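You operate a simulated robot arm through the tools that you are given. There is no shell and no other tool.

The job below is to be done with a simulated two-armed robot. You get a single attempt, and the scene is never put back.

## Task
Put the blue cap on the machine end of the tool bench away on the left side of the unit two table. Fetch the gold nut and set it on the orange thick copper disc on the machine end of the tool bench. Take the wide copper cup and leave it on top of the brown soap carton. Put the 1.0 gold shim from the machine end of the tool bench on the slot 97 of the blue rack and the 1.5 gold shim on the steel bench top behind the trays. Put one of the silver two-peg blocks from the machine end of the tool bench in the large carton. Pick up the blue t key with one hand, pass it to the other hand and put it on the low shelf of the tool bench. The order is free.

Only the result counts: the job must be done as asked and must still hold three seconds after the hand-in. Knocking over, shifting, dropping, spilling or breaking anything else fails it. A push-on lid holds only when it is set on centred and level and pressed home; a screw cap is set on level and turned clockwise until tight.

## Robot
Two 7-joint arms with three-finger grippers on one trunk, on a base that drives. Base frame: it is fixed to the floor where the robot stands at the start and does not move with it; the origin is under the middle of the robot, x ahead of it, y to its left, z up. Readings come in mm, degrees, newtons and seconds.
The left shoulder is at the start at [42, 154, 1007], the right one opposite. With the tool pointing down near the work surface each hand reaches from about 160 to 620 mm from the robot's upright axis, wherever it stands, measured 20 degrees to its own side. Places, roughly: SLOT 97 of the blue rack (18x20 cm) [600, 2800, 300]; blue cap (5x5x3 cm) [500, -100, 900]; blue t key (10x4x12 cm) [600, 600, 900]; gold nut (4x3x2 cm) [500, -200, 800]; gold shim [750, -250, 750]; large carton (20x15x8 cm) [-1300, 4800, 900]; left side of the unit two table (25x29 cm) [-9960, -5920, 720]; low shelf of the tool bench [700, 200, 200]; silver two-peg block [500, 250, 750]; soap carton [1000, -500, 1000]; steel bench top behind the trays [-2900, 1600, 800]; thick copper disc (5x5x3 cm) [700, -100, 900]; wide copper cup (6x6x3 cm) [800, -300, 900]. Payload 2.69 kg a hand.
The tool frame of a hand sits at the grasp point between the pads (the TCP): z along the fingers, y along the line on which they close. The tips reach 29 mm beyond it. Largest opening 120 mm; the body of the gripper starts 78 mm behind the TCP.
Orientation is told as [roll, pitch, yaw] about the base's x, y, z axes, in that order, counted from this pose: with the fingers straight down and closing along the base's y, the tool's x points along the base's -x, its y along +y and its z along -z.

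## Interface
- The arms move only by the tool move_arm. It takes "left_increments", "right_increments" or both (then of equal length, played together; a hand with none holds still); each is a list that holds one entry, the list of rows, each a list of 7 numbers: the shift along the base's x, y, z in units of 25 mm (1.0 is 25 mm), then the turn, a rotation vector about the base's x, y, z in units of 5 degrees (1.0 is 5 degrees), then the closure, from 0 (fully open) to 1 (shut). In form: [[[tx, ty, tz, wx, wy, wz, gripper], ...]]. A call has 1 to 20 rows; each row shifts and turns the commanded pose from where the row before left it. A call with a number of a shift or a turn outside -1 to 1 is refused whole. A row lasts 0.2 s, in which the tool goes at most 50 mm and 8.6 degrees; a call with a longer step from one row to the next is refused whole, and so is a gripper value outside its range. A pose out of reach is approached as far as the arm can. The call stops where the force on the tool passes 40 N (or 10 N more than at its start, if that is more) or the arm is blocked; 0.2 s more then pass. The fingers move at their own pace and stop on an object; they squeeze with about 25 N. The grip force told is the motor's: it shows also when the fingers shut on nothing. Time passes only in rows, and 0.2 s behind the last, so rows that do not move let the fingers close. It gives the time, the measured TCP pose, the force on the tool (base axes), the opening and the grip force at its end, in the units of the frame above (readings bear some noise), with the torque about the TCP (base axes, N m) and any sound that the robot's microphone picked up.
- Cameras (640 x 400 px; columns grow to the right, rows downward): "scene" is now at [160.3, 25.5, 1186.8]; the picture's right is [0.04, -1.00, 0.00], its down [-0.36, -0.02, -0.93] and it looks along [0.93, 0.04, -0.36] (base axes); focal length 214 px, centre (320, 200). "left" rides on the left gripper at [63, 0, -104] in its tool frame; the picture's right is [0.00, 1.00, 0.00], its down [-0.83, 0.00, -0.56] and it looks along [-0.56, 0.00, 0.83] (tool axes); focal length 275 px, centre (320, 200). "right" rides on the right gripper at [63, 0, -104] in its tool frame; the picture's right is [0.00, 1.00, 0.00], its down [-0.83, 0.00, -0.56] and it looks along [-0.56, 0.00, 0.83] (tool axes); focal length 275 px, centre (320, 200). There is no depth. A picture from a camera that has moved, and an enlarged one, comes with that camera's place and axes in the base frame and with its lens. The place of the scene camera against the robot may be out by one fixed shift of up to 25 mm in any direction.
- snapshot(camera): a new picture of that camera. The clock stands still meanwhile.
- move_column(by): slides the trunk up (or, below 0, down) by that many mm; the arms and the scene camera ride with it, the base frame stays. It gives what a move gives, with no picture.
- steer(legs): drives the robot by 1 to 6 legs, each [ahead, left, turn to the left] in mm, mm and degrees, along the robot's own axes; the way and the turn of a leg run together, so that a leg with both is an arc; at most 1500 mm and 180 degrees a leg. The arms and the cameras ride along, it lands a little off, and it stops where it bumps. It gives what a move gives.
- turn_head(pan, tilt): turns the head with the scene camera to pan (to the left, within 80 degrees either way) and tilt (down, from -29 to 69), counted from straight ahead of the robot. It gives what a move gives.
- close_up(camera, box): a new picture of the part [left, top, right, bottom] of that camera's present view, enlarged. The clock stands still meanwhile.
- close_job(): hands the job in; it is judged then, once.

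Nothing tells you exact positions but the pictures and the camera data. Unless the task says otherwise, let go and move clear before handing in.

The tools are called by a JSON object that holds its "fn" and its "kwargs". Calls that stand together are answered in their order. move_arm: Moves the arms, as the interface text tells. Its arguments: {"type":"object","properties":{"left_increments":{"type":"array","items":{"type":"array","items":{"type":"array","items":{"type":"number"}}}},"right_increments":{"type":"array","items":{"type":"array","items":{"type":"array","items":{"type":"number"}}}}},"required":[]} The other tools are called the same way: move_column (by) slides the trunk up or down; steer (legs) drives the base; turn_head (pan, tilt) turns the head that bears the scene camera; snapshot (camera) takes a picture; close_up (camera, box) takes an enlarged picture of a part of a camera's view; close_job () hands the job in.

At the start:

```text
t: 0.0
left_tool_pos: [390.7, 111.1, 1066.0]
left_orientation: [0.0, 0.0, -0.1]
left_ft_force: [-0.7, -0.7, 0.1]
left_ft_torque: [0.0, 0.03, 0.01]
left_finger_gap: 119.7
left_grip_force: 0.1
right_tool_pos: [306.7, -150.8, 1140.6]
right_orientation: [0.1, -0.1, -0.1]
right_ft_force: [0.2, -0.7, -0.1]
right_ft_torque: [-0.03, 0.01, 0.0]
right_finger_gap: 120.3
right_grip_force: 0.0
trunk travel left (down, up): [-375.0, 63.0]
robot x, y, heading: [2.3, 0.2, 0.2]
head pan, tilt: [2.4, 20.8]
```

scene: 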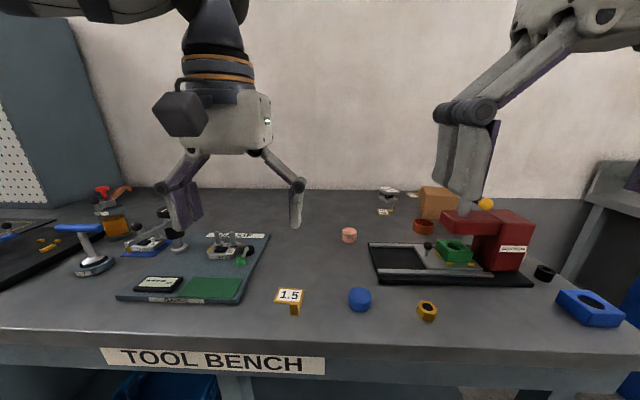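
right: 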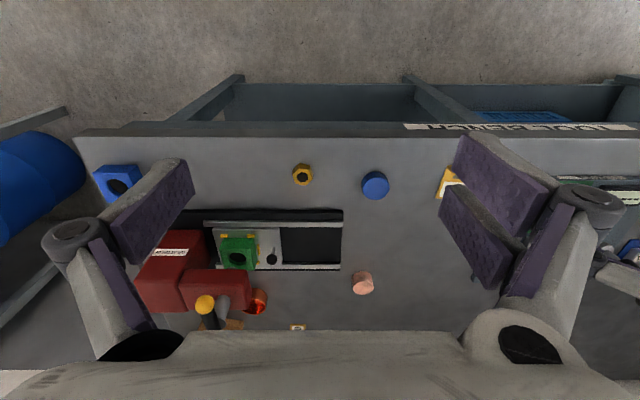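
left: 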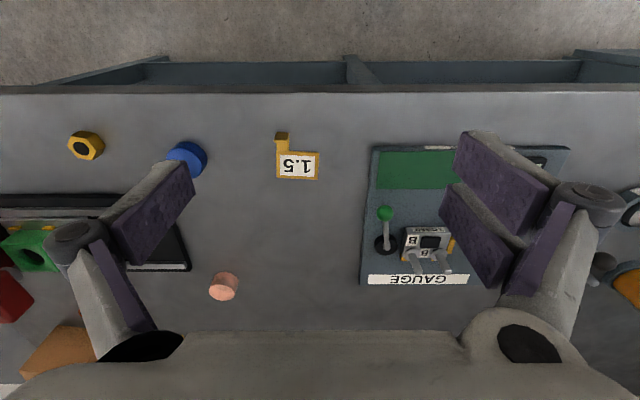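

I see the tool bench with the gauge tray, a 1.5 gold shim, blue cap, gold nut, copper disc, a machine (red vise) and a box behind. I'll look at details first.

{"fn": "close_up", "kwargs": {"camera": "scene", "box": [320, 160, 640, 360]}}

{"fn": "close_up", "kwargs": {"camera": "scene", "box": [0, 160, 320, 360]}}

{"fn": "close_up", "kwargs": {"camera": "scene", "box": [340, 170, 500, 270]}}

{"fn": "close_up", "kwargs": {"camera": "scene", "box": [60, 170, 220, 270]}}

```text
2.00 times, centred on (480, 260) of scene
camera zoom: at [160.3, 25.5, 1186.8], right [0.04, -1.0, 0.0], down [-0.36, -0.02, -0.93], along [0.93, 0.04, -0.36], focal length 429 px, centre (0, 80)
```

zoom: 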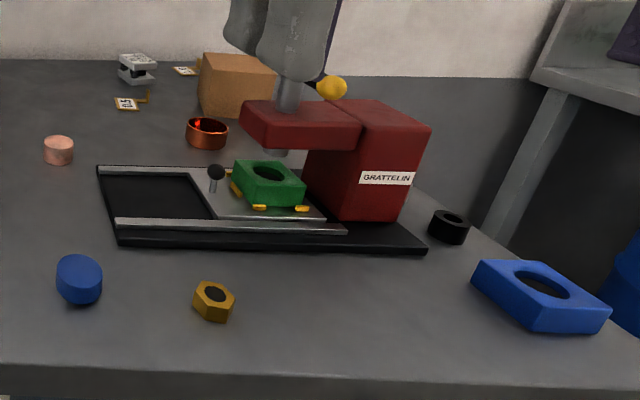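

```text
2.00 times, centred on (160, 260) of scene
camera zoom: at [160.3, 25.5, 1186.8], right [0.04, -1.0, 0.0], down [-0.36, -0.02, -0.93], along [0.93, 0.04, -0.36], focal length 429 px, centre (640, 80)
```

zoom: 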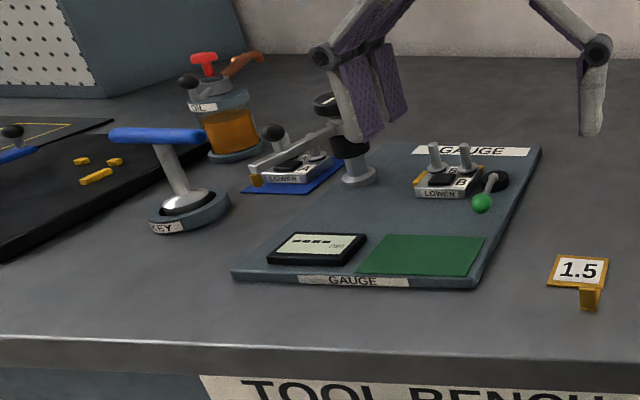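

```text
4.00 times, centred on (420, 220) of scene
camera zoom: at [160.3, 25.5, 1186.8], right [0.04, -1.0, 0.0], down [-0.36, -0.02, -0.93], along [0.93, 0.04, -0.36], focal length 858 px, centre (-80, 120)
```

zoom: 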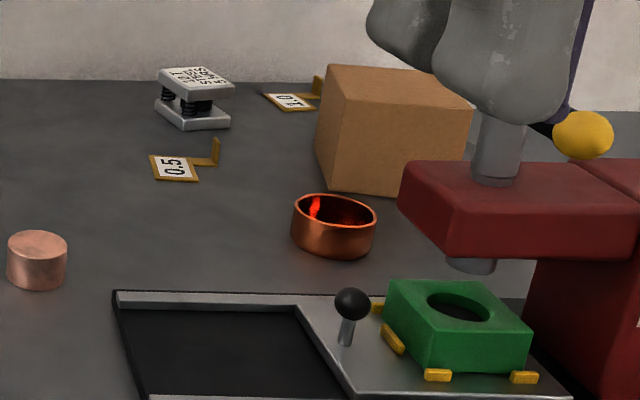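

```text
4.00 times, centred on (140, 220) of scene
camera zoom: at [160.3, 25.5, 1186.8], right [0.04, -1.0, 0.0], down [-0.36, -0.02, -0.93], along [0.93, 0.04, -0.36], focal length 858 px, centre (1040, 120)
```

zoom: 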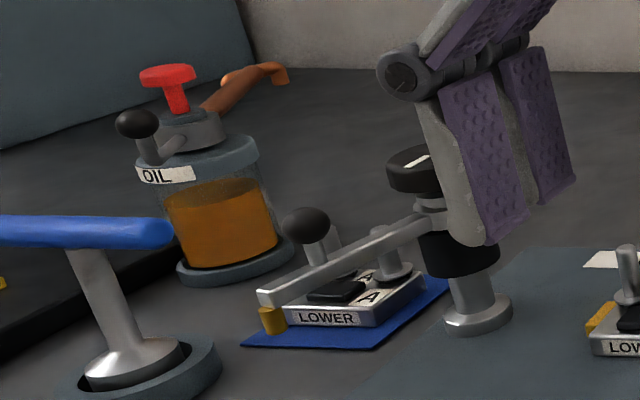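

The bench shows three shims (0.5, 1.0, 1.5), two two-peg "LOWER" blocks (A, B), the soap carton, cup, discs and T key. I'll turn the head to look around the rest.

{"fn": "turn_head", "kwargs": {"pan": 55, "tilt": 20}}

{"fn": "snapshot", "kwargs": {"camera": "scene"}}

{"fn": "turn_head", "kwargs": {"pan": -55, "tilt": 20}}

{"fn": "snapshot", "kwargs": {"camera": "scene"}}

{"fn": "turn_head", "kwargs": {"pan": 0, "tilt": 60}}

{"fn": "snapshot", "kwargs": {"camera": "scene"}}

```text
t: 1.2
left_tool_pos: [390.6, 110.6, 1064.9]
left_orientation: [0.0, -0.1, 0.0]
left_ft_force: [0.1, 0.2, -0.2]
left_ft_torque: [0.03, -0.02, -0.01]
left_finger_gap: 119.9
left_grip_force: 0.2
right_tool_pos: [308.5, -152.2, 1140.0]
right_orientation: [0.1, 0.0, 0.0]
right_ft_force: [0.1, -0.1, 0.6]
right_ft_torque: [0.01, 0.0, 0.03]
right_finger_gap: 120.0
right_grip_force: 0.1
trunk travel left (down, up): [-375.0, 63.0]
robot x, y, heading: [1.6, -2.2, -0.1]
head pan, tilt: [55.0, 20.0]
```

```text
taken
camera scene: at [120.9, 97.7, 1188.2], right [0.82, -0.57, 0.0], down [-0.2, -0.28, -0.94], along [0.54, 0.77, -0.34], focal length 214 px, centre (320, 200)
```

scene: 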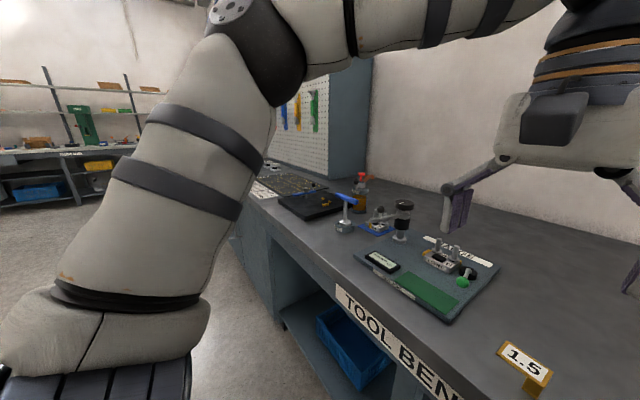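

```text
t: 3.1
left_tool_pos: [390.3, 111.0, 1066.2]
left_orientation: [0.0, 0.0, 0.0]
left_ft_force: [-0.4, 0.4, 0.0]
left_ft_torque: [0.02, 0.03, 0.01]
left_finger_gap: 120.0
left_grip_force: 0.1
right_tool_pos: [307.9, -153.3, 1138.8]
right_orientation: [0.1, -0.1, 0.0]
right_ft_force: [-0.1, 0.1, 0.6]
right_ft_torque: [0.02, 0.0, -0.01]
right_finger_gap: 119.9
right_grip_force: 0.0
trunk travel left (down, up): [-375.0, 63.0]
robot x, y, heading: [0.2, -2.1, -0.2]
head pan, tilt: [-55.0, 20.0]
```

```text
taken
camera scene: at [120.9, -54.7, 1188.2], right [-0.82, -0.57, 0.0], down [-0.2, 0.28, -0.94], along [0.54, -0.77, -0.34], focal length 214 px, centre (320, 200)
```

scene: 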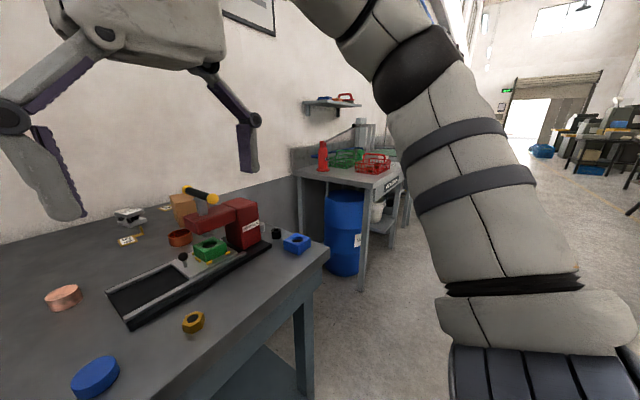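

```text
t: 4.3
left_tool_pos: [390.1, 110.3, 1066.2]
left_orientation: [0.0, 0.0, -0.1]
left_ft_force: [-0.5, -0.4, 0.2]
left_ft_torque: [-0.02, 0.0, -0.01]
left_finger_gap: 120.0
left_grip_force: 0.1
right_tool_pos: [308.5, -150.7, 1138.9]
right_orientation: [0.1, -0.1, 0.0]
right_ft_force: [-0.4, -0.3, -0.4]
right_ft_torque: [-0.01, -0.01, 0.02]
right_finger_gap: 119.9
right_grip_force: 0.0
trunk travel left (down, up): [-375.0, 63.0]
robot x, y, heading: [0.3, 1.4, 0.0]
head pan, tilt: [0.0, 60.0]
```

```text
taken
camera scene: at [134.1, 21.4, 1130.0], right [0.0, -1.0, 0.0], down [-0.87, 0.0, -0.5], along [0.5, 0.0, -0.87], focal length 214 px, centre (320, 200)
```

scene: 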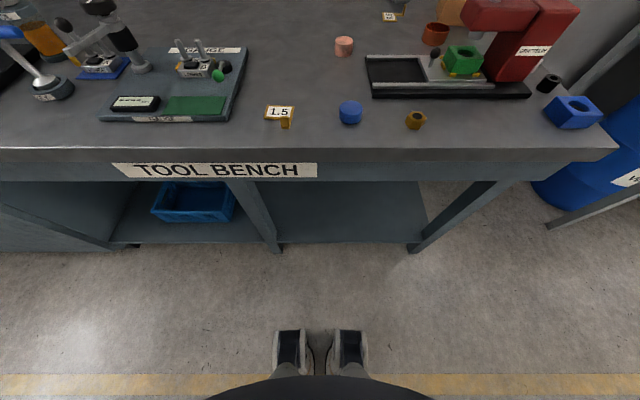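

The bench top lies near z 835 with its front edge near x 395; the cup, carton and 1.0 shim lie far back, so I'll need to drive closer. First I'll drive 180 mm ahead with the arms high and look again.

{"fn": "steer", "kwargs": {"legs": [[180, 0, 0]]}}

{"fn": "snapshot", "kwargs": {"camera": "scene"}}

{"fn": "snapshot", "kwargs": {"camera": "right"}}

{"fn": "snapshot", "kwargs": {"camera": "left"}}

```text
t: 5.8
left_tool_pos: [570.6, 108.4, 1065.6]
left_orientation: [0.0, 0.0, -0.2]
left_ft_force: [0.1, 0.2, -0.1]
left_ft_torque: [-0.02, -0.01, 0.02]
left_finger_gap: 120.2
left_grip_force: 0.0
right_tool_pos: [487.6, -153.9, 1139.3]
right_orientation: [0.1, 0.0, -0.2]
right_ft_force: [-0.2, 0.1, -0.3]
right_ft_torque: [0.0, 0.02, 0.0]
right_finger_gap: 120.1
right_grip_force: 0.1
trunk travel left (down, up): [-375.0, 63.0]
robot x, y, heading: [179.9, -1.6, -0.0]
head pan, tilt: [0.0, 60.0]
```

```text
taken
camera scene: at [314.4, 20.7, 1129.9], right [0.0, -1.0, 0.0], down [-0.87, 0.0, -0.5], along [0.5, 0.0, -0.87], focal length 214 px, centre (320, 200)
```

scene: 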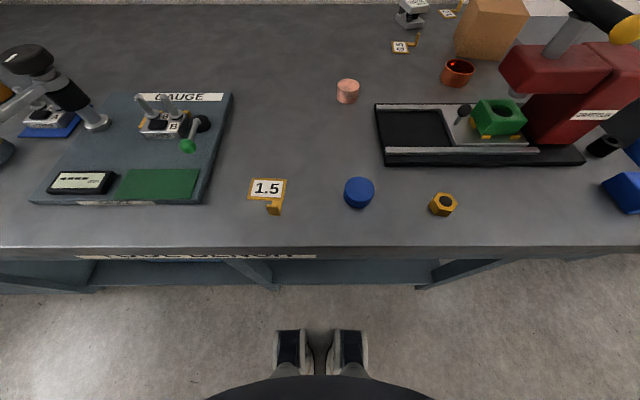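

```text
taken
camera right: at [424.2, -153.4, 1243.1], right [0.0, 1.0, 0.0], down [0.83, 0.0, 0.56], along [0.56, 0.0, -0.83], focal length 275 px, centre (320, 200)
```

right: 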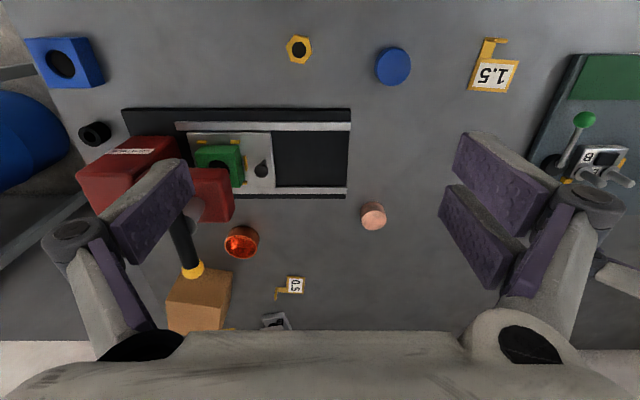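

```text
taken
camera left: at [507.1, 111.3, 1170.9], right [0.01, 1.0, 0.0], down [0.83, -0.01, 0.56], along [0.56, 0.0, -0.83], focal length 275 px, centre (320, 200)
```

left: 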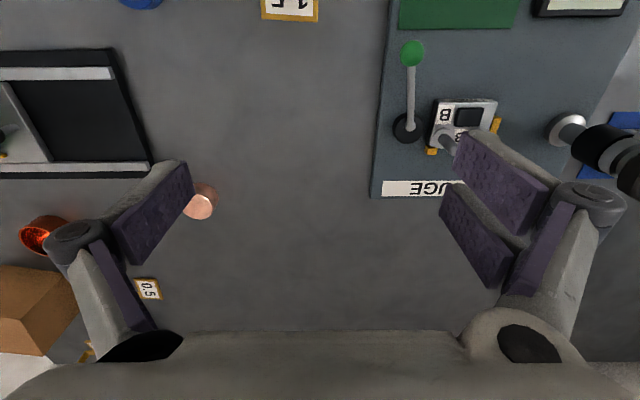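

The disc is near [725,-60], cap [479,-60], nut [462,-180], cup [789,-305], with a press handle bar standing at about z 1030. I'll look forward-right to locate the 1.0 shim and the carton better.

{"fn": "turn_head", "kwargs": {"pan": -25, "tilt": 25}}

{"fn": "snapshot", "kwargs": {"camera": "scene"}}

{"fn": "move_arm", "kwargs": {"left_increments": [[[0, -0.8, 1, 0, 0, 0, 0], [0, -0.8, 1, 0, 0, 0, 0], [0, -0.8, 1, 0, 0, 0, 0], [0, 0, 1, 0, 0, 0, 0], [0, 0, 0, 0, 0, 0, 0]]]}}

{"fn": "snapshot", "kwargs": {"camera": "left"}}

{"fn": "snapshot", "kwargs": {"camera": "scene"}}

```text
t: 6.8
left_tool_pos: [569.8, 109.3, 1066.8]
left_orientation: [0.0, 0.0, -0.2]
left_ft_force: [-0.5, 0.3, 1.1]
left_ft_torque: [0.04, -0.01, -0.02]
left_finger_gap: 120.2
left_grip_force: 0.2
right_tool_pos: [487.6, -153.8, 1140.0]
right_orientation: [0.1, -0.1, -0.2]
right_ft_force: [-0.9, -0.4, 0.0]
right_ft_torque: [-0.01, -0.01, 0.01]
right_finger_gap: 119.7
right_grip_force: 0.1
trunk travel left (down, up): [-375.0, 63.0]
robot x, y, heading: [178.2, 0.3, -0.2]
head pan, tilt: [-25.0, 25.0]
```

```text
taken
camera scene: at [330.5, -18.2, 1180.0], right [-0.43, -0.91, 0.0], down [-0.38, 0.18, -0.91], along [0.82, -0.39, -0.42], focal length 214 px, centre (320, 200)
```

scene: 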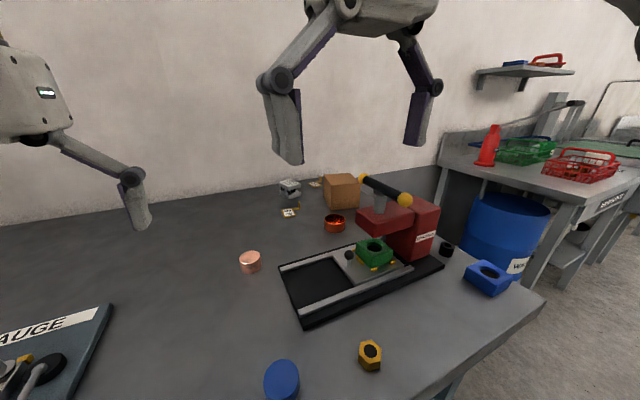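

```text
t: 8.1
left_tool_pos: [570.1, 48.5, 1158.1]
left_orientation: [0.0, 0.0, -0.2]
left_ft_force: [0.6, 0.4, 0.0]
left_ft_torque: [0.02, -0.01, 0.04]
left_finger_gap: 119.9
left_grip_force: 0.2
left hand out of reach, approached as far as the arm can: row 4
right_tool_pos: [487.9, -153.0, 1139.9]
right_orientation: [0.1, -0.1, -0.2]
right_ft_force: [-0.5, -0.1, -0.5]
right_ft_torque: [0.02, -0.01, 0.01]
right_finger_gap: 119.9
right_grip_force: 0.1
trunk travel left (down, up): [-375.0, 63.0]
robot x, y, heading: [186.1, -1.3, -0.3]
head pan, tilt: [-25.0, 25.0]
```

```text
taken
camera left: at [506.7, 50.1, 1264.0], right [0.01, 1.0, 0.0], down [0.83, -0.01, 0.56], along [0.56, 0.0, -0.83], focal length 275 px, centre (320, 200)
```

left: 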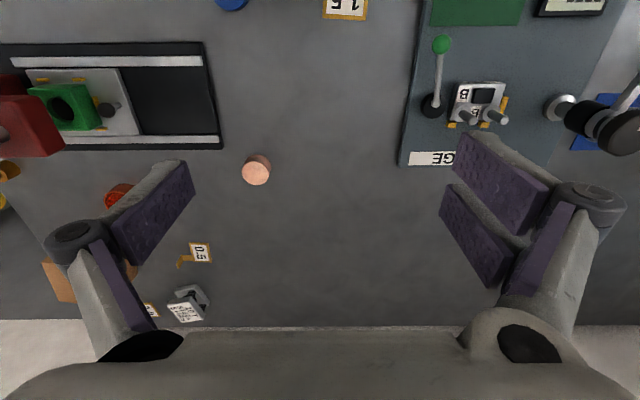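

```text
taken
camera scene: at [330.4, -18.4, 1180.1], right [-0.43, -0.9, 0.0], down [-0.38, 0.18, -0.91], along [0.82, -0.39, -0.42], focal length 214 px, centre (320, 200)
```

scene: 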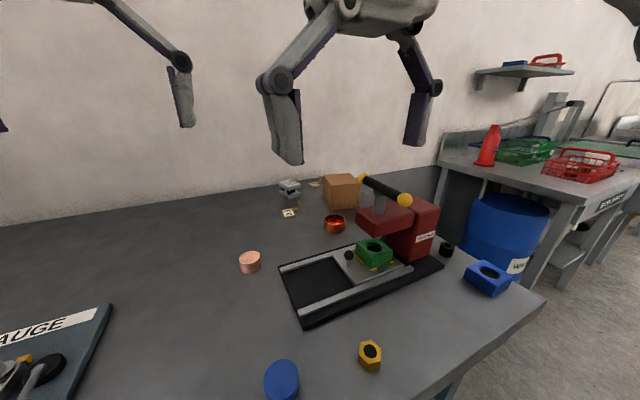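

The 1.0 shim sits far back near [1125,-385,838] with the wall at about x 1190. I'll test how far the right hand reaches forward with its tool pitched, high above everything.

{"fn": "move_arm", "kwargs": {"right_increments": [[[0, 0, 0, 0, -1, 0, 0], [0, 0, 0, 0, -1, 0, 0], [0, 0, 0, 0, -1, 0, 0], [0, 0, 0, 0, -1, 0, 0], [0, 0, 0, 0, -1, 0, 0], [0, 0, 0, 0, -1, 0, 0], [0, 0, 0, 0, -1, 0, 0], [0, 0, 0, 0, -1, 0, 0], [0, 0, 0, 0, -1, 0, 0], [0, 0, 0, 0, -1, 0, 0], [0, 0, 0, 0, -1, 0, 0], [0, 0, 0, 0, -1, 0, 0]]]}}

{"fn": "snapshot", "kwargs": {"camera": "right"}}

{"fn": "snapshot", "kwargs": {"camera": "scene"}}

```text
t: 10.7
left_tool_pos: [571.5, 48.0, 1158.8]
left_orientation: [0.0, 0.1, -0.2]
left_ft_force: [0.1, 0.1, -1.0]
left_ft_torque: [-0.03, -0.01, 0.03]
left_finger_gap: 120.0
left_grip_force: 0.1
right_tool_pos: [486.8, -152.1, 1140.8]
right_orientation: [0.3, -60.2, -0.1]
right_ft_force: [-0.2, 0.1, -0.1]
right_ft_torque: [-0.01, -0.01, 0.0]
right_finger_gap: 119.9
right_grip_force: 0.0
trunk travel left (down, up): [-375.0, 63.0]
robot x, y, heading: [179.2, -0.6, 0.1]
head pan, tilt: [-25.0, 25.0]
```

```text
taken
camera right: at [364.3, -153.5, 1136.0], right [0.0, 1.0, 0.0], down [-0.07, 0.0, 1.0], along [1.0, 0.0, 0.07], focal length 275 px, centre (320, 200)
```

right: 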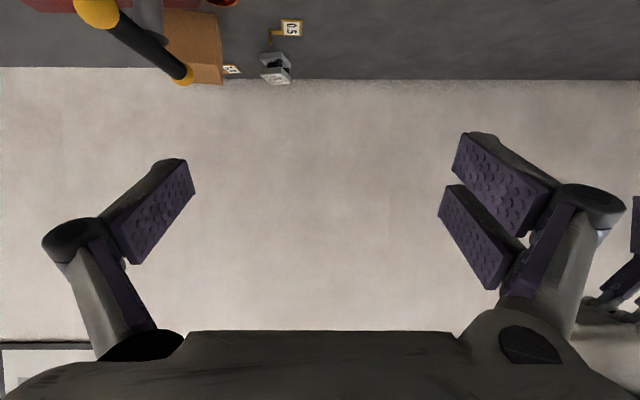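

```text
taken
camera scene: at [330.3, -18.3, 1180.2], right [-0.43, -0.91, 0.0], down [-0.38, 0.18, -0.91], along [0.82, -0.39, -0.42], focal length 214 px, centre (320, 200)
```

scene: 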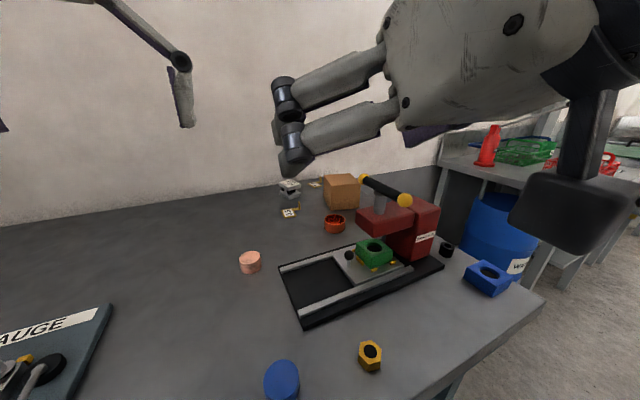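

The hand camera hangs below when pitched forward, which limits pitch near the table. I'll test the forward reach at height.

{"fn": "move_arm", "kwargs": {"right_increments": [[[1, 0, 0, 0, 0, 0, 0], [1, 0, 0, 0, 0, 0, 0], [1, 0, 0, 0, 0, 0, 0], [1, 0, 0, 0, 0, 0, 0], [1, 0, 0, 0, 0, 0, 0], [1, 0, 0, 0, 0, 0, 0], [1, 0, 0, 0, 0, 0, 0], [1, 0, 0, 0, 0, 0, 0], [1, 0, 0, 0, 0, 0, 0], [1, 0, 0, 0, 0, 0, 0], [1, 0, 0, 0, 0, 0, 0], [1, 0, 0, 0, 0, 0, 0], [1, 0, 0, 0, 0, 0, 0], [1, 0, 0, 0, 0, 0, 0], [1, 0, 0, 0, 0, 0, 0], [1, 0, 0, 0, 0, 0, 0], [1, 0, 0, 0, 0, 0, 0], [1, 0, 0, 0, 0, 0, 0]]]}}

{"fn": "snapshot", "kwargs": {"camera": "scene"}}

{"fn": "snapshot", "kwargs": {"camera": "right"}}

```text
t: 14.4
left_tool_pos: [568.9, 47.3, 1159.8]
left_orientation: [0.0, 0.0, -0.2]
left_ft_force: [0.1, -0.2, -0.2]
left_ft_torque: [0.01, -0.02, 0.0]
left_finger_gap: 120.0
left_grip_force: 0.1
right_tool_pos: [915.4, -153.8, 1134.7]
right_orientation: [0.6, -60.1, -0.3]
right_ft_force: [-1.3, -0.2, -0.1]
right_ft_torque: [-0.01, -0.01, 0.0]
right_finger_gap: 119.9
right_grip_force: 0.0
right hand out of reach, approached as far as the arm can: row 18
trunk travel left (down, up): [-375.0, 63.0]
robot x, y, heading: [180.8, 0.1, -0.2]
head pan, tilt: [-25.0, 25.0]
```

```text
taken
camera scene: at [329.9, -18.5, 1180.2], right [-0.43, -0.9, 0.0], down [-0.38, 0.18, -0.91], along [0.82, -0.39, -0.42], focal length 214 px, centre (320, 200)
```

scene: 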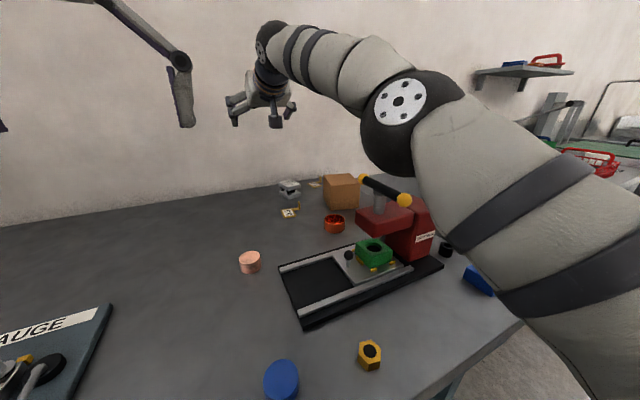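

```text
taken
camera right: at [792.6, -154.1, 1132.6], right [0.0, 1.0, 0.0], down [-0.07, 0.0, 1.0], along [1.0, 0.0, 0.07], focal length 275 px, centre (320, 200)
```

right: 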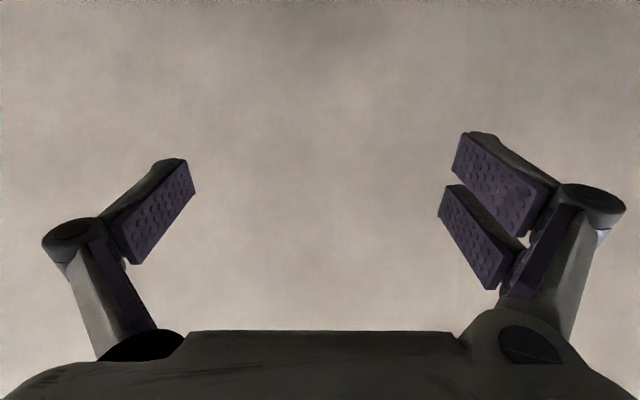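

The right arm's wrist reaches about 570 mm from its shoulder, so the 1.0 shim must be fetched from the bench's right side later. Now I bring the right hand back, tool down, over the nut.

{"fn": "move_arm", "kwargs": {"right_increments": [[[-1, 0, 0, 0, 0, 0, 0], [-1, 0, 0, 0, 0, 0, 0], [-1, 0, 0, 0, 0, 0, 0], [-1, 0, 0, 0, 0, 0, 0], [-1, 0, 0, 0, 1, 0, 0], [-1, 0, 0, 0, 1, 0, 0], [-1, 0, 0, 0, 1, 0, 0], [-1, 0, 0, 0, 1, 0, 0], [-1, 0, 0, 0, 1, 0, 0], [-1, 0, 0, 0, 1, 0, 0], [-1, 0, 0, 0, 1, 0, 0], [-1, 0, 0, 0, 1, 0, 0], [-1, 0, 0, 0, 1, 0, 0], [-1, 0, 0, 0, 1, 0, 0], [-1, 0, 0, 0, 1, 0, 0], [-1, 0, 0, 0, 1, 0, 0], [-0.6, 0, 0, 0, 0, 0, 0], [0, 0, 0, 0, 0, 0, 0]]]}}

{"fn": "move_arm", "kwargs": {"right_increments": [[[-0.5, 0, -1, 0, 0, 0, 0], [-0.5, 0, -1, 0, 0, 0, 0], [-0.5, 0, -1, 0, 0, 0, 0], [0, 0, -1, 0, 0, 0, 0], [0, 0, 0, 0, 0, 0, 0]]]}}

{"fn": "snapshot", "kwargs": {"camera": "right"}}

```text
t: 18.2
left_tool_pos: [571.7, 49.3, 1157.9]
left_orientation: [0.1, 0.0, -0.1]
left_ft_force: [0.4, 0.2, 0.3]
left_ft_torque: [0.02, 0.0, 0.04]
left_finger_gap: 119.9
left_grip_force: 0.0
right_tool_pos: [501.9, -153.5, 1137.0]
right_orientation: [0.1, -0.1, -0.2]
right_ft_force: [-0.6, 0.4, 0.2]
right_ft_torque: [0.01, 0.02, 0.0]
right_finger_gap: 119.9
right_grip_force: 0.0
trunk travel left (down, up): [-375.0, 63.0]
robot x, y, heading: [184.5, 0.4, -0.1]
head pan, tilt: [-25.0, 25.0]
```

```text
t: 19.4
left_tool_pos: [571.7, 47.8, 1157.7]
left_orientation: [0.0, 0.0, -0.3]
left_ft_force: [0.7, 0.5, 0.1]
left_ft_torque: [-0.02, 0.02, 0.0]
left_finger_gap: 120.2
left_grip_force: 0.1
right_tool_pos: [464.2, -153.3, 1036.4]
right_orientation: [0.1, -0.1, -0.2]
right_ft_force: [-0.2, 0.0, -0.7]
right_ft_torque: [-0.01, 0.01, 0.0]
right_finger_gap: 120.1
right_grip_force: 0.0
trunk travel left (down, up): [-375.0, 63.0]
robot x, y, heading: [183.6, 0.6, -0.2]
head pan, tilt: [-25.0, 25.0]
```

```text
taken
camera right: at [400.1, -154.1, 1140.7], right [0.0, 1.0, 0.0], down [0.83, 0.0, 0.56], along [0.56, 0.0, -0.83], focal length 275 px, centre (320, 200)
```

right: 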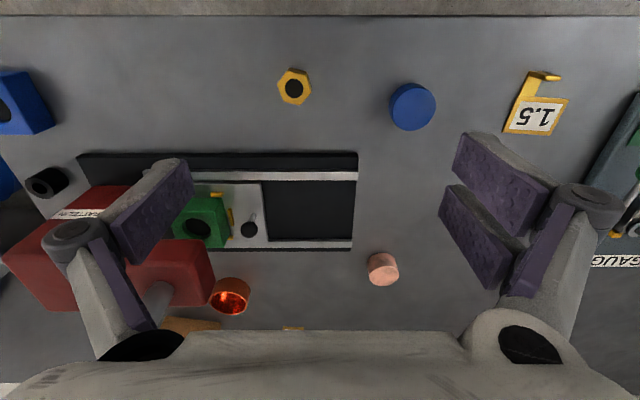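

{"fn": "close_up", "kwargs": {"camera": "right", "box": [256, 50, 336, 120]}}

{"fn": "close_up", "kwargs": {"camera": "right", "box": [480, 50, 600, 150]}}

{"fn": "close_up", "kwargs": {"camera": "right", "box": [340, 230, 430, 300]}}

```text
5.71 times, centred on (296, 85) of right
camera zoom: at [400.1, -154.1, 1140.7], right [0.0, 1.0, 0.0], down [0.83, 0.0, 0.56], along [0.56, 0.0, -0.83], focal length 1573 px, centre (457, 857)
```

zoom: 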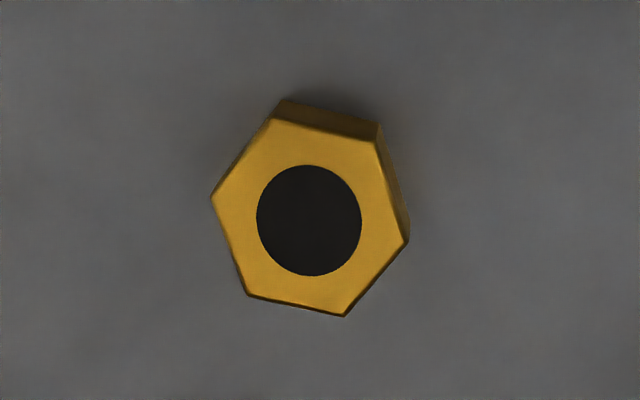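

```text
4.00 times, centred on (540, 100) of right
camera zoom: at [400.1, -154.1, 1140.7], right [0.0, 1.0, 0.0], down [0.83, 0.0, 0.56], along [0.56, 0.0, -0.83], focal length 1101 px, centre (-560, 600)
```

zoom: 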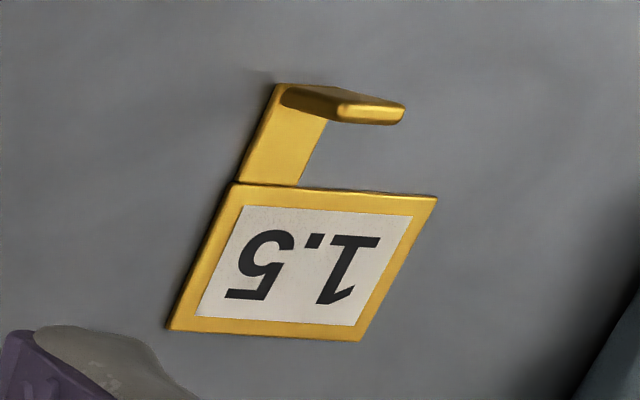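

```text
5.71 times, centred on (385, 265) of right
camera zoom: at [400.1, -154.1, 1140.7], right [0.0, 1.0, 0.0], down [0.83, 0.0, 0.56], along [0.56, 0.0, -0.83], focal length 1573 px, centre (-51, -171)
```

zoom: 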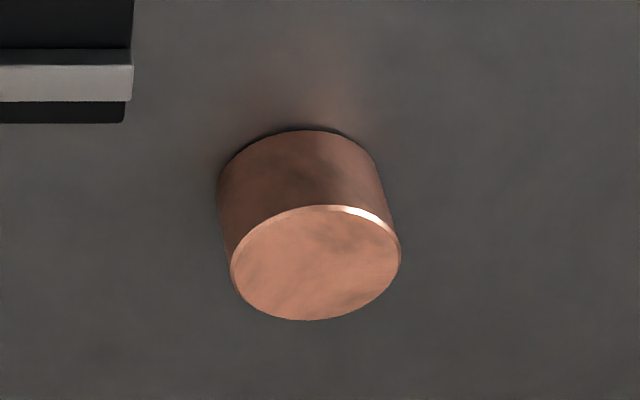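

The nut's hole centre is near [460,-180] with flats turned about 19°. I'll align above it and descend partly, then check again.

{"fn": "move_arm", "kwargs": {"right_increments": [[[-0.1, -0.5, -1, 0, 0, 1, 0.3], [0, -0.5, -1, 0, 0, 1, 0.5], [0, 0, -1, 0, 0, 1, 0.5], [0, 0, -1, 0, 0, 0.8, 0.5], [0, 0, 0, 0, 0, 0, 0.5]]]}}

{"fn": "snapshot", "kwargs": {"camera": "right"}}

```text
t: 20.6
left_tool_pos: [570.7, 47.2, 1159.3]
left_orientation: [0.0, -0.1, -0.1]
left_ft_force: [-0.7, 0.3, 0.5]
left_ft_torque: [0.0, 0.01, -0.02]
left_finger_gap: 119.8
left_grip_force: 0.1
right_tool_pos: [462.7, -178.2, 936.7]
right_orientation: [0.1, -0.2, 18.8]
right_ft_force: [0.6, -0.1, -0.3]
right_ft_torque: [0.01, 0.01, 0.02]
right_finger_gap: 59.8
right_grip_force: 0.1
trunk travel left (down, up): [-375.0, 63.0]
robot x, y, heading: [176.3, 0.4, -0.0]
head pan, tilt: [-25.0, 25.0]
```

```text
taken
camera right: at [402.5, -198.9, 1039.5], right [-0.33, 0.94, 0.0], down [0.79, 0.27, 0.56], along [0.53, 0.18, -0.83], focal length 275 px, centre (320, 200)
```

right: 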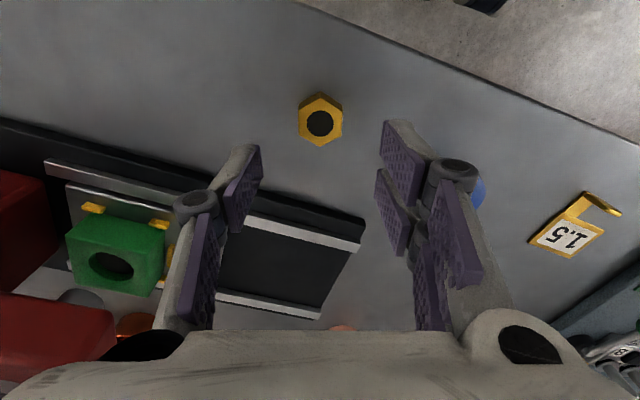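

The nut is centred between the fingers and its flats are aligned. I'll descend and grip it.

{"fn": "move_arm", "kwargs": {"right_increments": [[[0, 0, -1, 0, 0, 0, 0.5], [0, 0, -1, 0, 0, 0, 0.5], [0, 0, -0.6, 0, 0, 0, 0.5], [0, 0, 0, 0, 0, 0, 0.5]]]}}

{"fn": "snapshot", "kwargs": {"camera": "right"}}

{"fn": "turn_head", "kwargs": {"pan": -15, "tilt": 50}}

{"fn": "snapshot", "kwargs": {"camera": "scene"}}

```text
t: 21.6
left_tool_pos: [570.5, 48.5, 1157.9]
left_orientation: [0.0, 0.0, -0.2]
left_ft_force: [-1.2, 0.1, 0.3]
left_ft_torque: [0.02, 0.0, 0.02]
left_finger_gap: 120.2
left_grip_force: 0.1
right_tool_pos: [461.4, -179.2, 871.5]
right_orientation: [0.1, -0.1, 18.7]
right_ft_force: [0.2, 0.3, 0.1]
right_ft_torque: [-0.01, -0.02, 0.01]
right_finger_gap: 60.0
right_grip_force: 0.1
trunk travel left (down, up): [-375.0, 63.0]
robot x, y, heading: [178.2, 1.4, -0.1]
head pan, tilt: [-25.0, 25.0]
```

```text
taken
camera right: at [401.5, -199.4, 975.4], right [-0.33, 0.95, 0.0], down [0.79, 0.27, 0.56], along [0.53, 0.18, -0.83], focal length 275 px, centre (320, 200)
```

right: 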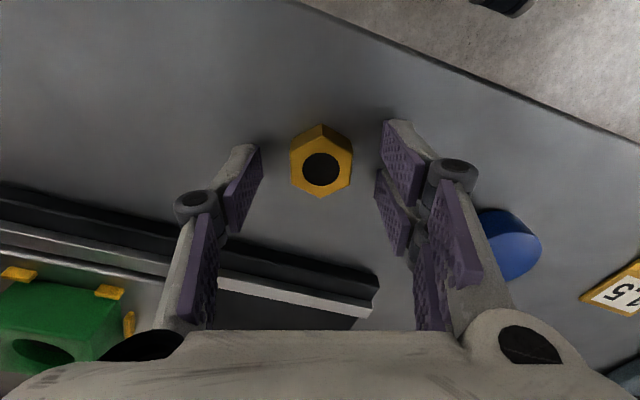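

```text
t: 22.5
left_tool_pos: [571.0, 49.3, 1158.3]
left_orientation: [0.0, 0.0, -0.2]
left_ft_force: [-0.7, 0.7, -0.4]
left_ft_torque: [0.0, 0.03, -0.03]
left_finger_gap: 120.0
left_grip_force: 0.1
right_tool_pos: [462.4, -178.3, 872.8]
right_orientation: [0.1, -0.1, 18.8]
right_ft_force: [0.3, -1.2, 0.2]
right_ft_torque: [-0.03, -0.03, 0.03]
right_finger_gap: 59.9
right_grip_force: 0.0
trunk travel left (down, up): [-375.0, 63.0]
robot x, y, heading: [180.2, 4.0, -0.1]
head pan, tilt: [-15.0, 50.0]
```

```text
taken
camera scene: at [321.4, 0.7, 1142.6], right [-0.26, -0.96, 0.0], down [-0.74, 0.2, -0.64], along [0.62, -0.17, -0.77], focal length 214 px, centre (320, 200)
```

scene: 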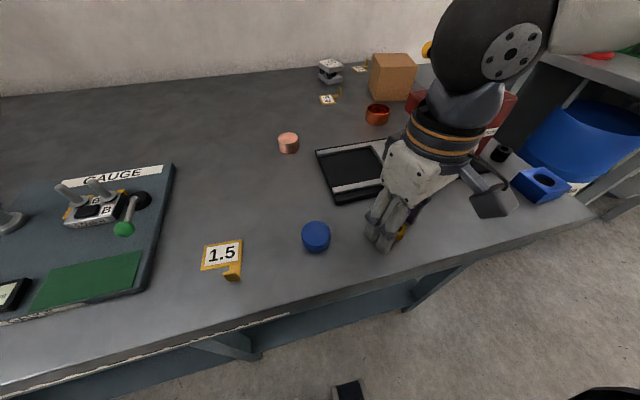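

{"fn": "close_up", "kwargs": {"camera": "right", "box": [260, 100, 380, 210]}}

```text
3.64 times, centred on (320, 155) of right
camera zoom: at [401.6, -199.3, 975.6], right [-0.33, 0.95, 0.0], down [0.79, 0.27, 0.56], along [0.53, 0.18, -0.83], focal length 1001 px, centre (320, 364)
```

zoom: 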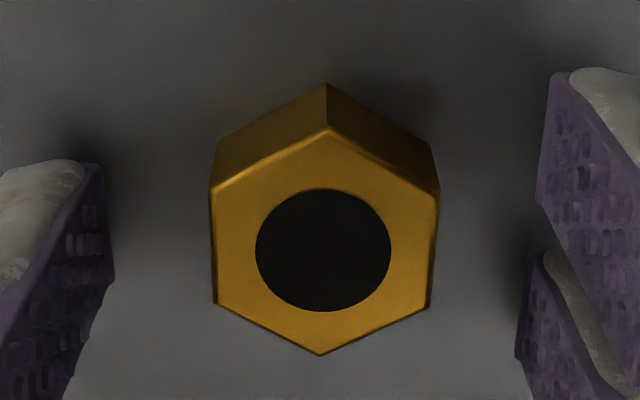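

The nut's top is at about 855 and the bench at 838; the fingers straddle it. I close the grip and lift.

{"fn": "move_arm", "kwargs": {"right_increments": [[[0, 0, -0.08, 0, 0, 0, 0.5], [0, 0, 0, 0, 0, 0, 1], [0, 0, 0, 0, 0, 0, 1], [0, 0, 0, 0, 0, 0, 1], [0, 0, 0, 0, 0, 0, 1]]]}}

{"fn": "snapshot", "kwargs": {"camera": "right"}}

```text
t: 23.7
left_tool_pos: [570.8, 46.6, 1158.7]
left_orientation: [0.0, 0.0, -0.3]
left_ft_force: [0.4, 0.0, 0.6]
left_ft_torque: [-0.02, -0.01, 0.02]
left_finger_gap: 119.8
left_grip_force: 0.1
right_tool_pos: [461.1, -178.6, 869.7]
right_orientation: [0.1, -0.2, 18.8]
right_ft_force: [0.3, 0.0, 1.1]
right_ft_torque: [0.03, 0.0, 0.0]
right_finger_gap: 29.1
right_grip_force: 25.1
trunk travel left (down, up): [-375.0, 63.0]
robot x, y, heading: [178.6, -4.1, -0.3]
head pan, tilt: [-15.0, 50.0]
```

```text
taken
camera right: at [401.5, -199.3, 973.5], right [-0.33, 0.95, 0.0], down [0.79, 0.27, 0.56], along [0.53, 0.18, -0.83], focal length 275 px, centre (320, 200)
```

right: 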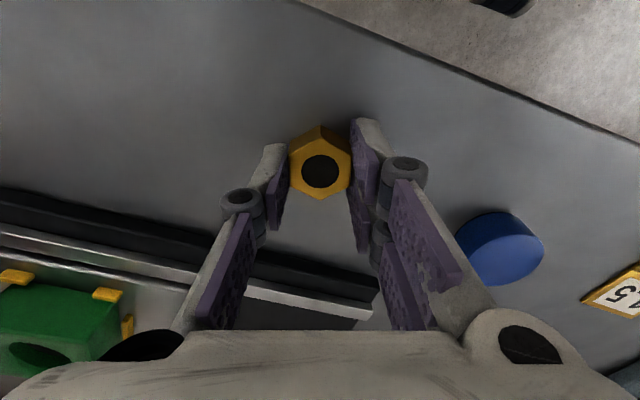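

The nut is held (29 mm). I lift it and carry it above the copper disc, which I estimate at [721,-59] with its top near z 865.

{"fn": "move_arm", "kwargs": {"right_increments": [[[0, 0, 1, 0, 0, 0, 1], [0, 0, 1, 0, 0, 0, 1], [0, 0, 1, 0, 0, 0, 1], [0, 0, 1, 0, 0, 0, 1], [0.945, 0.436, 0, 0, 0, 0, 1], [0.945, 0.436, 0, 0, 0, 0, 1], [0.945, 0.436, 0, 0, 0, 0, 1], [0.945, 0.436, 0, 0, 0, 0, 1], [0.945, 0.436, 0, 0, 0, 0, 1], [0.945, 0.436, 0, 0, 0, 0, 1], [0.945, 0.436, 0, 0, 0, 0, 1], [0.945, 0.436, 0, 0, 0, 0, 1], [0.945, 0.436, 0, 0, 0, 0, 1], [0.945, 0.436, 0, 0, 0, 0, 1], [0, 0, 0, 0, 0, 0, 1]]]}}

{"fn": "snapshot", "kwargs": {"camera": "right"}}

{"fn": "snapshot", "kwargs": {"camera": "left"}}

{"fn": "snapshot", "kwargs": {"camera": "scene"}}

```text
t: 26.9
left_tool_pos: [571.5, 47.5, 1158.3]
left_orientation: [0.0, 0.0, -0.3]
left_ft_force: [-0.5, 1.2, -0.2]
left_ft_torque: [0.01, -0.02, -0.01]
left_finger_gap: 120.0
left_grip_force: 0.1
right_tool_pos: [696.7, -71.9, 969.4]
right_orientation: [0.1, -0.1, 18.8]
right_ft_force: [-0.2, 1.3, 0.0]
right_ft_torque: [-0.01, 0.02, 0.01]
right_finger_gap: 0.0
right_grip_force: 24.8
trunk travel left (down, up): [-375.0, 63.0]
robot x, y, heading: [177.5, 1.3, -0.2]
head pan, tilt: [-15.0, 50.0]
```

```text
taken
camera right: at [635.5, -91.6, 1072.1], right [-0.33, 0.95, 0.0], down [0.79, 0.27, 0.56], along [0.53, 0.18, -0.83], focal length 275 px, centre (320, 200)
```

right: 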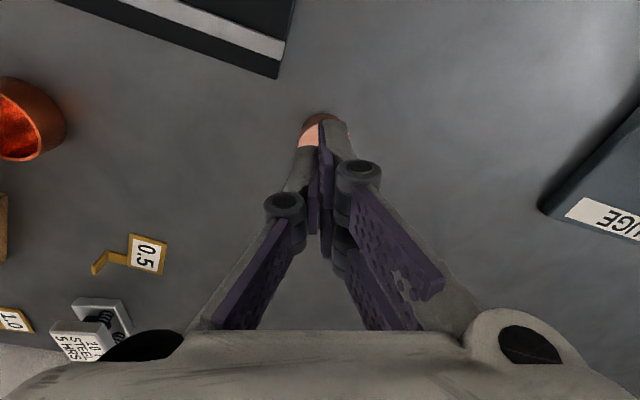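

```text
taken
camera left: at [506.4, 50.2, 1264.1], right [0.01, 1.0, 0.0], down [0.83, -0.01, 0.56], along [0.56, 0.0, -0.83], focal length 275 px, centre (320, 200)
```

left: 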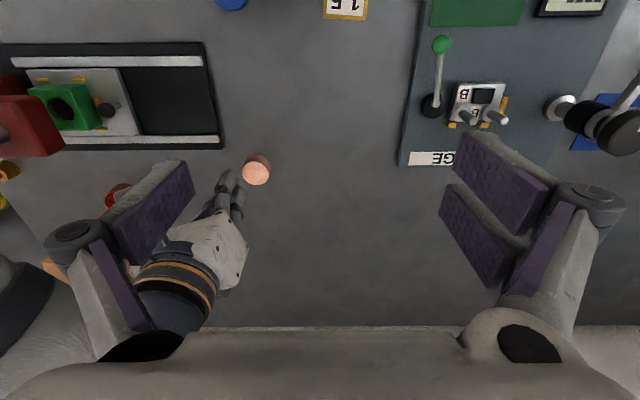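

```text
taken
camera scene: at [321.1, 0.6, 1142.6], right [-0.26, -0.96, 0.0], down [-0.74, 0.2, -0.64], along [0.62, -0.17, -0.77], focal length 214 px, centre (320, 200)
```

scene: 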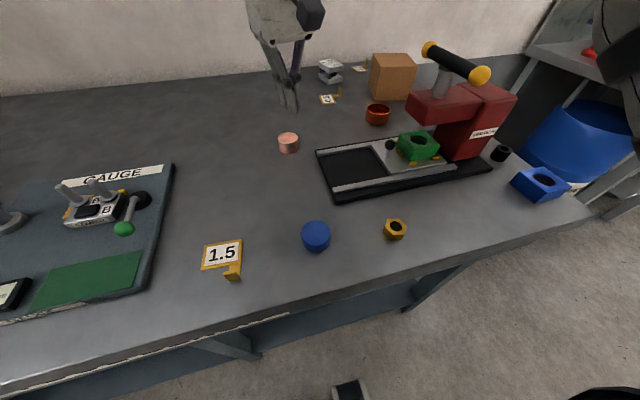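

The fingers closed on nothing: the nut slipped out when I lifted and still lies at its place. I go back above it and look, then will grip it deeper.

{"fn": "move_arm", "kwargs": {"right_increments": [[[-0.942, -0.427, 0, 0, 0, 0, 0.5], [-0.942, -0.427, 0, 0, 0, 0, 0.5], [-0.942, -0.427, 0, 0, 0, 0, 0.5], [-0.942, -0.427, 0, 0, 0, 0, 0.5], [-0.942, -0.427, 0, 0, 0, 0, 0.5], [-0.942, -0.427, 0, 0, 0, 0, 0.5], [-0.942, -0.427, 0, 0, 0, 0, 0.5], [-0.942, -0.427, 0, 0, 0, 0, 0.5], [-0.942, -0.427, 0, 0, 0, 0, 0.5], [-0.942, -0.427, 0, 0, 0, 0, 0.5], [0, 0, -1, 0, 0, 0, 0.5], [0, 0, -1, 0, 0, 0, 0.5], [0, 0, 0, 0, 0, 0, 0.5]]]}}

{"fn": "close_up", "kwargs": {"camera": "right", "box": [240, 80, 400, 200]}}

```text
t: 29.7
left_tool_pos: [571.7, 48.4, 1158.5]
left_orientation: [0.0, 0.0, -0.3]
left_ft_force: [-0.3, 0.1, -0.4]
left_ft_torque: [-0.02, 0.01, 0.02]
left_finger_gap: 120.1
left_grip_force: 0.0
right_tool_pos: [461.3, -177.6, 919.7]
right_orientation: [0.1, -0.1, 18.8]
right_ft_force: [-0.3, 0.1, 0.5]
right_ft_torque: [-0.01, 0.0, 0.01]
right_finger_gap: 60.2
right_grip_force: 0.2
trunk travel left (down, up): [-375.0, 63.0]
robot x, y, heading: [178.7, 0.5, -0.5]
head pan, tilt: [-15.0, 50.0]
```

```text
3.33 times, centred on (320, 140) of right
camera zoom: at [401.7, -197.1, 1023.4], right [-0.33, 0.95, 0.0], down [0.79, 0.27, 0.56], along [0.53, 0.18, -0.83], focal length 918 px, centre (320, 400)
```

zoom: 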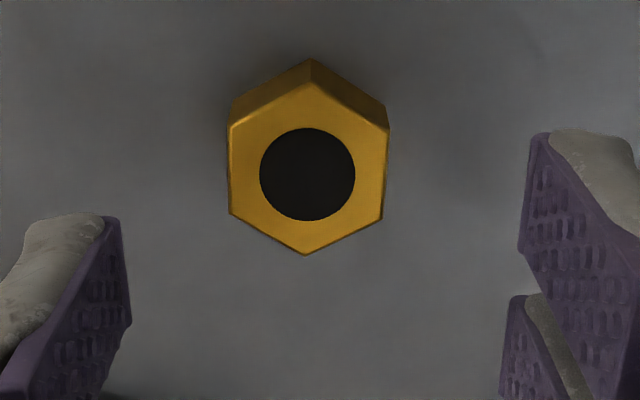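

The nut stands flat at almost the same spot. I'll descend deeper, centre 2 mm over, close longer and lift slowly.

{"fn": "move_arm", "kwargs": {"right_increments": [[[0.03, -0.1, -1, 0, 0, 0, 0.5], [0, 0, -1, 0, 0, 0, 0.5], [0, 0, -0.04, 0, 0, 0, 0.5], [0, 0, 0, 0, 0, 0, 0.5]]]}}

{"fn": "move_arm", "kwargs": {"right_increments": [[[0, 0, -0.04, 0, 0, 0, 0.5], [0, 0, -0.04, 0, 0, 0, 0.5], [0, 0, 0, 0, 0, 0, 0.5]]]}}

```text
t: 30.7
left_tool_pos: [570.7, 47.0, 1159.0]
left_orientation: [0.1, 0.1, -0.2]
left_ft_force: [0.1, 0.5, 0.1]
left_ft_torque: [0.02, -0.01, -0.02]
left_finger_gap: 120.1
left_grip_force: 0.0
right_tool_pos: [462.0, -178.9, 868.1]
right_orientation: [0.1, -0.2, 18.8]
right_ft_force: [0.8, 0.3, 0.6]
right_ft_torque: [0.0, 0.01, -0.01]
right_finger_gap: 59.8
right_grip_force: 0.1
trunk travel left (down, up): [-375.0, 63.0]
robot x, y, heading: [179.4, -3.5, -0.1]
head pan, tilt: [-15.0, 50.0]
```

```text
t: 31.5
left_tool_pos: [571.0, 47.8, 1158.7]
left_orientation: [0.0, 0.0, -0.3]
left_ft_force: [0.2, -0.9, 0.1]
left_ft_torque: [-0.03, -0.02, -0.04]
left_finger_gap: 120.1
left_grip_force: 0.1
right_tool_pos: [462.7, -179.1, 866.2]
right_orientation: [0.1, -0.2, 18.9]
right_ft_force: [0.1, 0.1, -0.7]
right_ft_torque: [0.04, -0.03, 0.0]
right_finger_gap: 60.2
right_grip_force: 0.0
trunk travel left (down, up): [-375.0, 63.0]
robot x, y, heading: [177.9, -2.9, -0.2]
head pan, tilt: [-15.0, 50.0]
```

{"fn": "move_arm", "kwargs": {"right_increments": [[[0, 0, -0.04, 0, 0, 0, 0.5], [0, 0, -0.04, 0, 0, 0, 0.5], [0, 0, 0, 0, 0, 0, 0.5]]]}}

{"fn": "move_arm", "kwargs": {"right_increments": [[[0, 0, 0, 0, 0, 0, 1], [0, 0, 0, 0, 0, 0, 1], [0, 0, 0, 0, 0, 0, 1], [0, 0, 0, 0, 0, 0, 1], [0, 0, 0, 0, 0, 0, 1], [0, 0, 0, 0, 0, 0, 1]]]}}

{"fn": "close_up", "kwargs": {"camera": "right", "box": [220, 80, 420, 220]}}

```text
t: 32.3
left_tool_pos: [570.8, 49.7, 1159.1]
left_orientation: [0.0, -0.1, -0.2]
left_ft_force: [-0.3, 0.6, 0.7]
left_ft_torque: [0.02, 0.04, -0.01]
left_finger_gap: 120.1
left_grip_force: 0.0
right_tool_pos: [462.3, -179.2, 867.8]
right_orientation: [0.1, -0.3, 18.8]
right_ft_force: [-3.8, 1.2, 43.5]
right_ft_torque: [0.15, 0.71, -0.04]
right_finger_gap: 59.0
right_grip_force: 16.4
trunk travel left (down, up): [-375.0, 63.0]
robot x, y, heading: [182.2, 3.1, -0.3]
head pan, tilt: [-15.0, 50.0]
```

```text
t: 32.8
left_tool_pos: [568.2, 48.9, 1159.4]
left_orientation: [0.0, -0.3, -0.2]
left_ft_force: [-0.7, 0.8, 0.7]
left_ft_torque: [0.0, -0.02, -0.01]
left_finger_gap: 120.2
left_grip_force: 0.1
right_tool_pos: [461.1, -177.4, 869.2]
right_orientation: [0.2, -0.6, 18.9]
right_ft_force: [-9.4, 3.4, 36.3]
right_ft_torque: [-0.03, 0.78, 0.04]
right_finger_gap: 29.5
right_grip_force: 25.0
trunk travel left (down, up): [-375.0, 63.0]
robot x, y, heading: [179.1, -3.0, -0.2]
head pan, tilt: [-15.0, 50.0]
stopped in row 2 (right hand): the force on the tool passed its limit at 57 N (the readings are from after the stop); the commanded pose is now the measured one
```

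```text
2.86 times, centred on (320, 150) of right
camera zoom: at [400.7, -198.8, 971.3], right [-0.33, 0.95, 0.0], down [0.78, 0.27, 0.57], along [0.53, 0.19, -0.82], focal length 786 px, centre (320, 343)
```

zoom: 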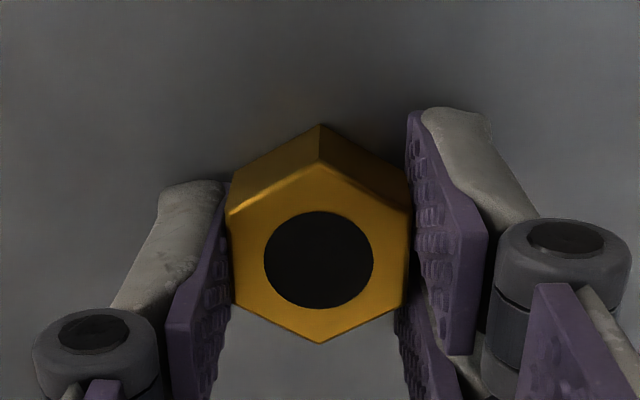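

Contact with the bench came at about TCP z 866, so the bench is near 837. The nut is gripped; I lift slowly and check.

{"fn": "move_arm", "kwargs": {"right_increments": [[[0, 0, 0.08, 0, 0, 0, 1], [0, 0, 0.1, 0, 0, 0, 1], [0, 0, 0.1, 0, 0, 0, 1], [0, 0, 0.1, 0, 0, 0, 1], [0, 0, 0.2, 0, 0, 0, 1], [0, 0, 0.2, 0, 0, 0, 1], [0, 0, 0.2, 0, 0, 0, 1], [0, 0, 0, 0, 0, 0, 1]]]}}

{"fn": "snapshot", "kwargs": {"camera": "right"}}

```text
t: 34.6
left_tool_pos: [571.2, 48.3, 1158.5]
left_orientation: [0.0, 0.0, -0.3]
left_ft_force: [-0.4, -0.5, -0.5]
left_ft_torque: [0.04, 0.01, 0.0]
left_finger_gap: 119.8
left_grip_force: 0.1
right_tool_pos: [463.6, -178.4, 891.9]
right_orientation: [0.2, -0.4, 18.8]
right_ft_force: [0.7, -0.6, 0.1]
right_ft_torque: [0.0, 0.03, 0.03]
right_finger_gap: 29.4
right_grip_force: 24.7
trunk travel left (down, up): [-375.0, 63.0]
robot x, y, heading: [183.8, -0.4, -0.1]
head pan, tilt: [-15.0, 50.0]
```

```text
taken
camera right: at [403.0, -200.0, 995.0], right [-0.33, 0.95, 0.0], down [0.78, 0.27, 0.56], along [0.53, 0.19, -0.83], focal length 275 px, centre (320, 200)
```

right: 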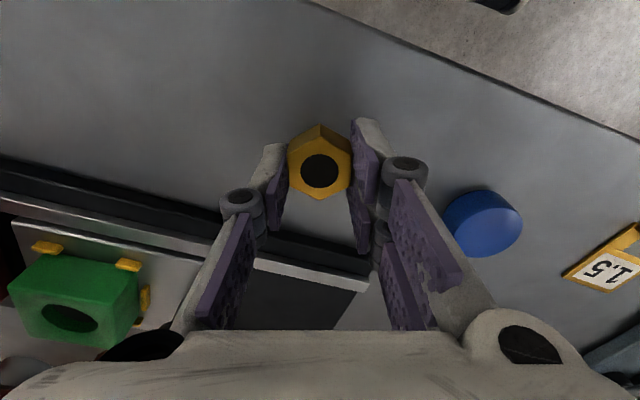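

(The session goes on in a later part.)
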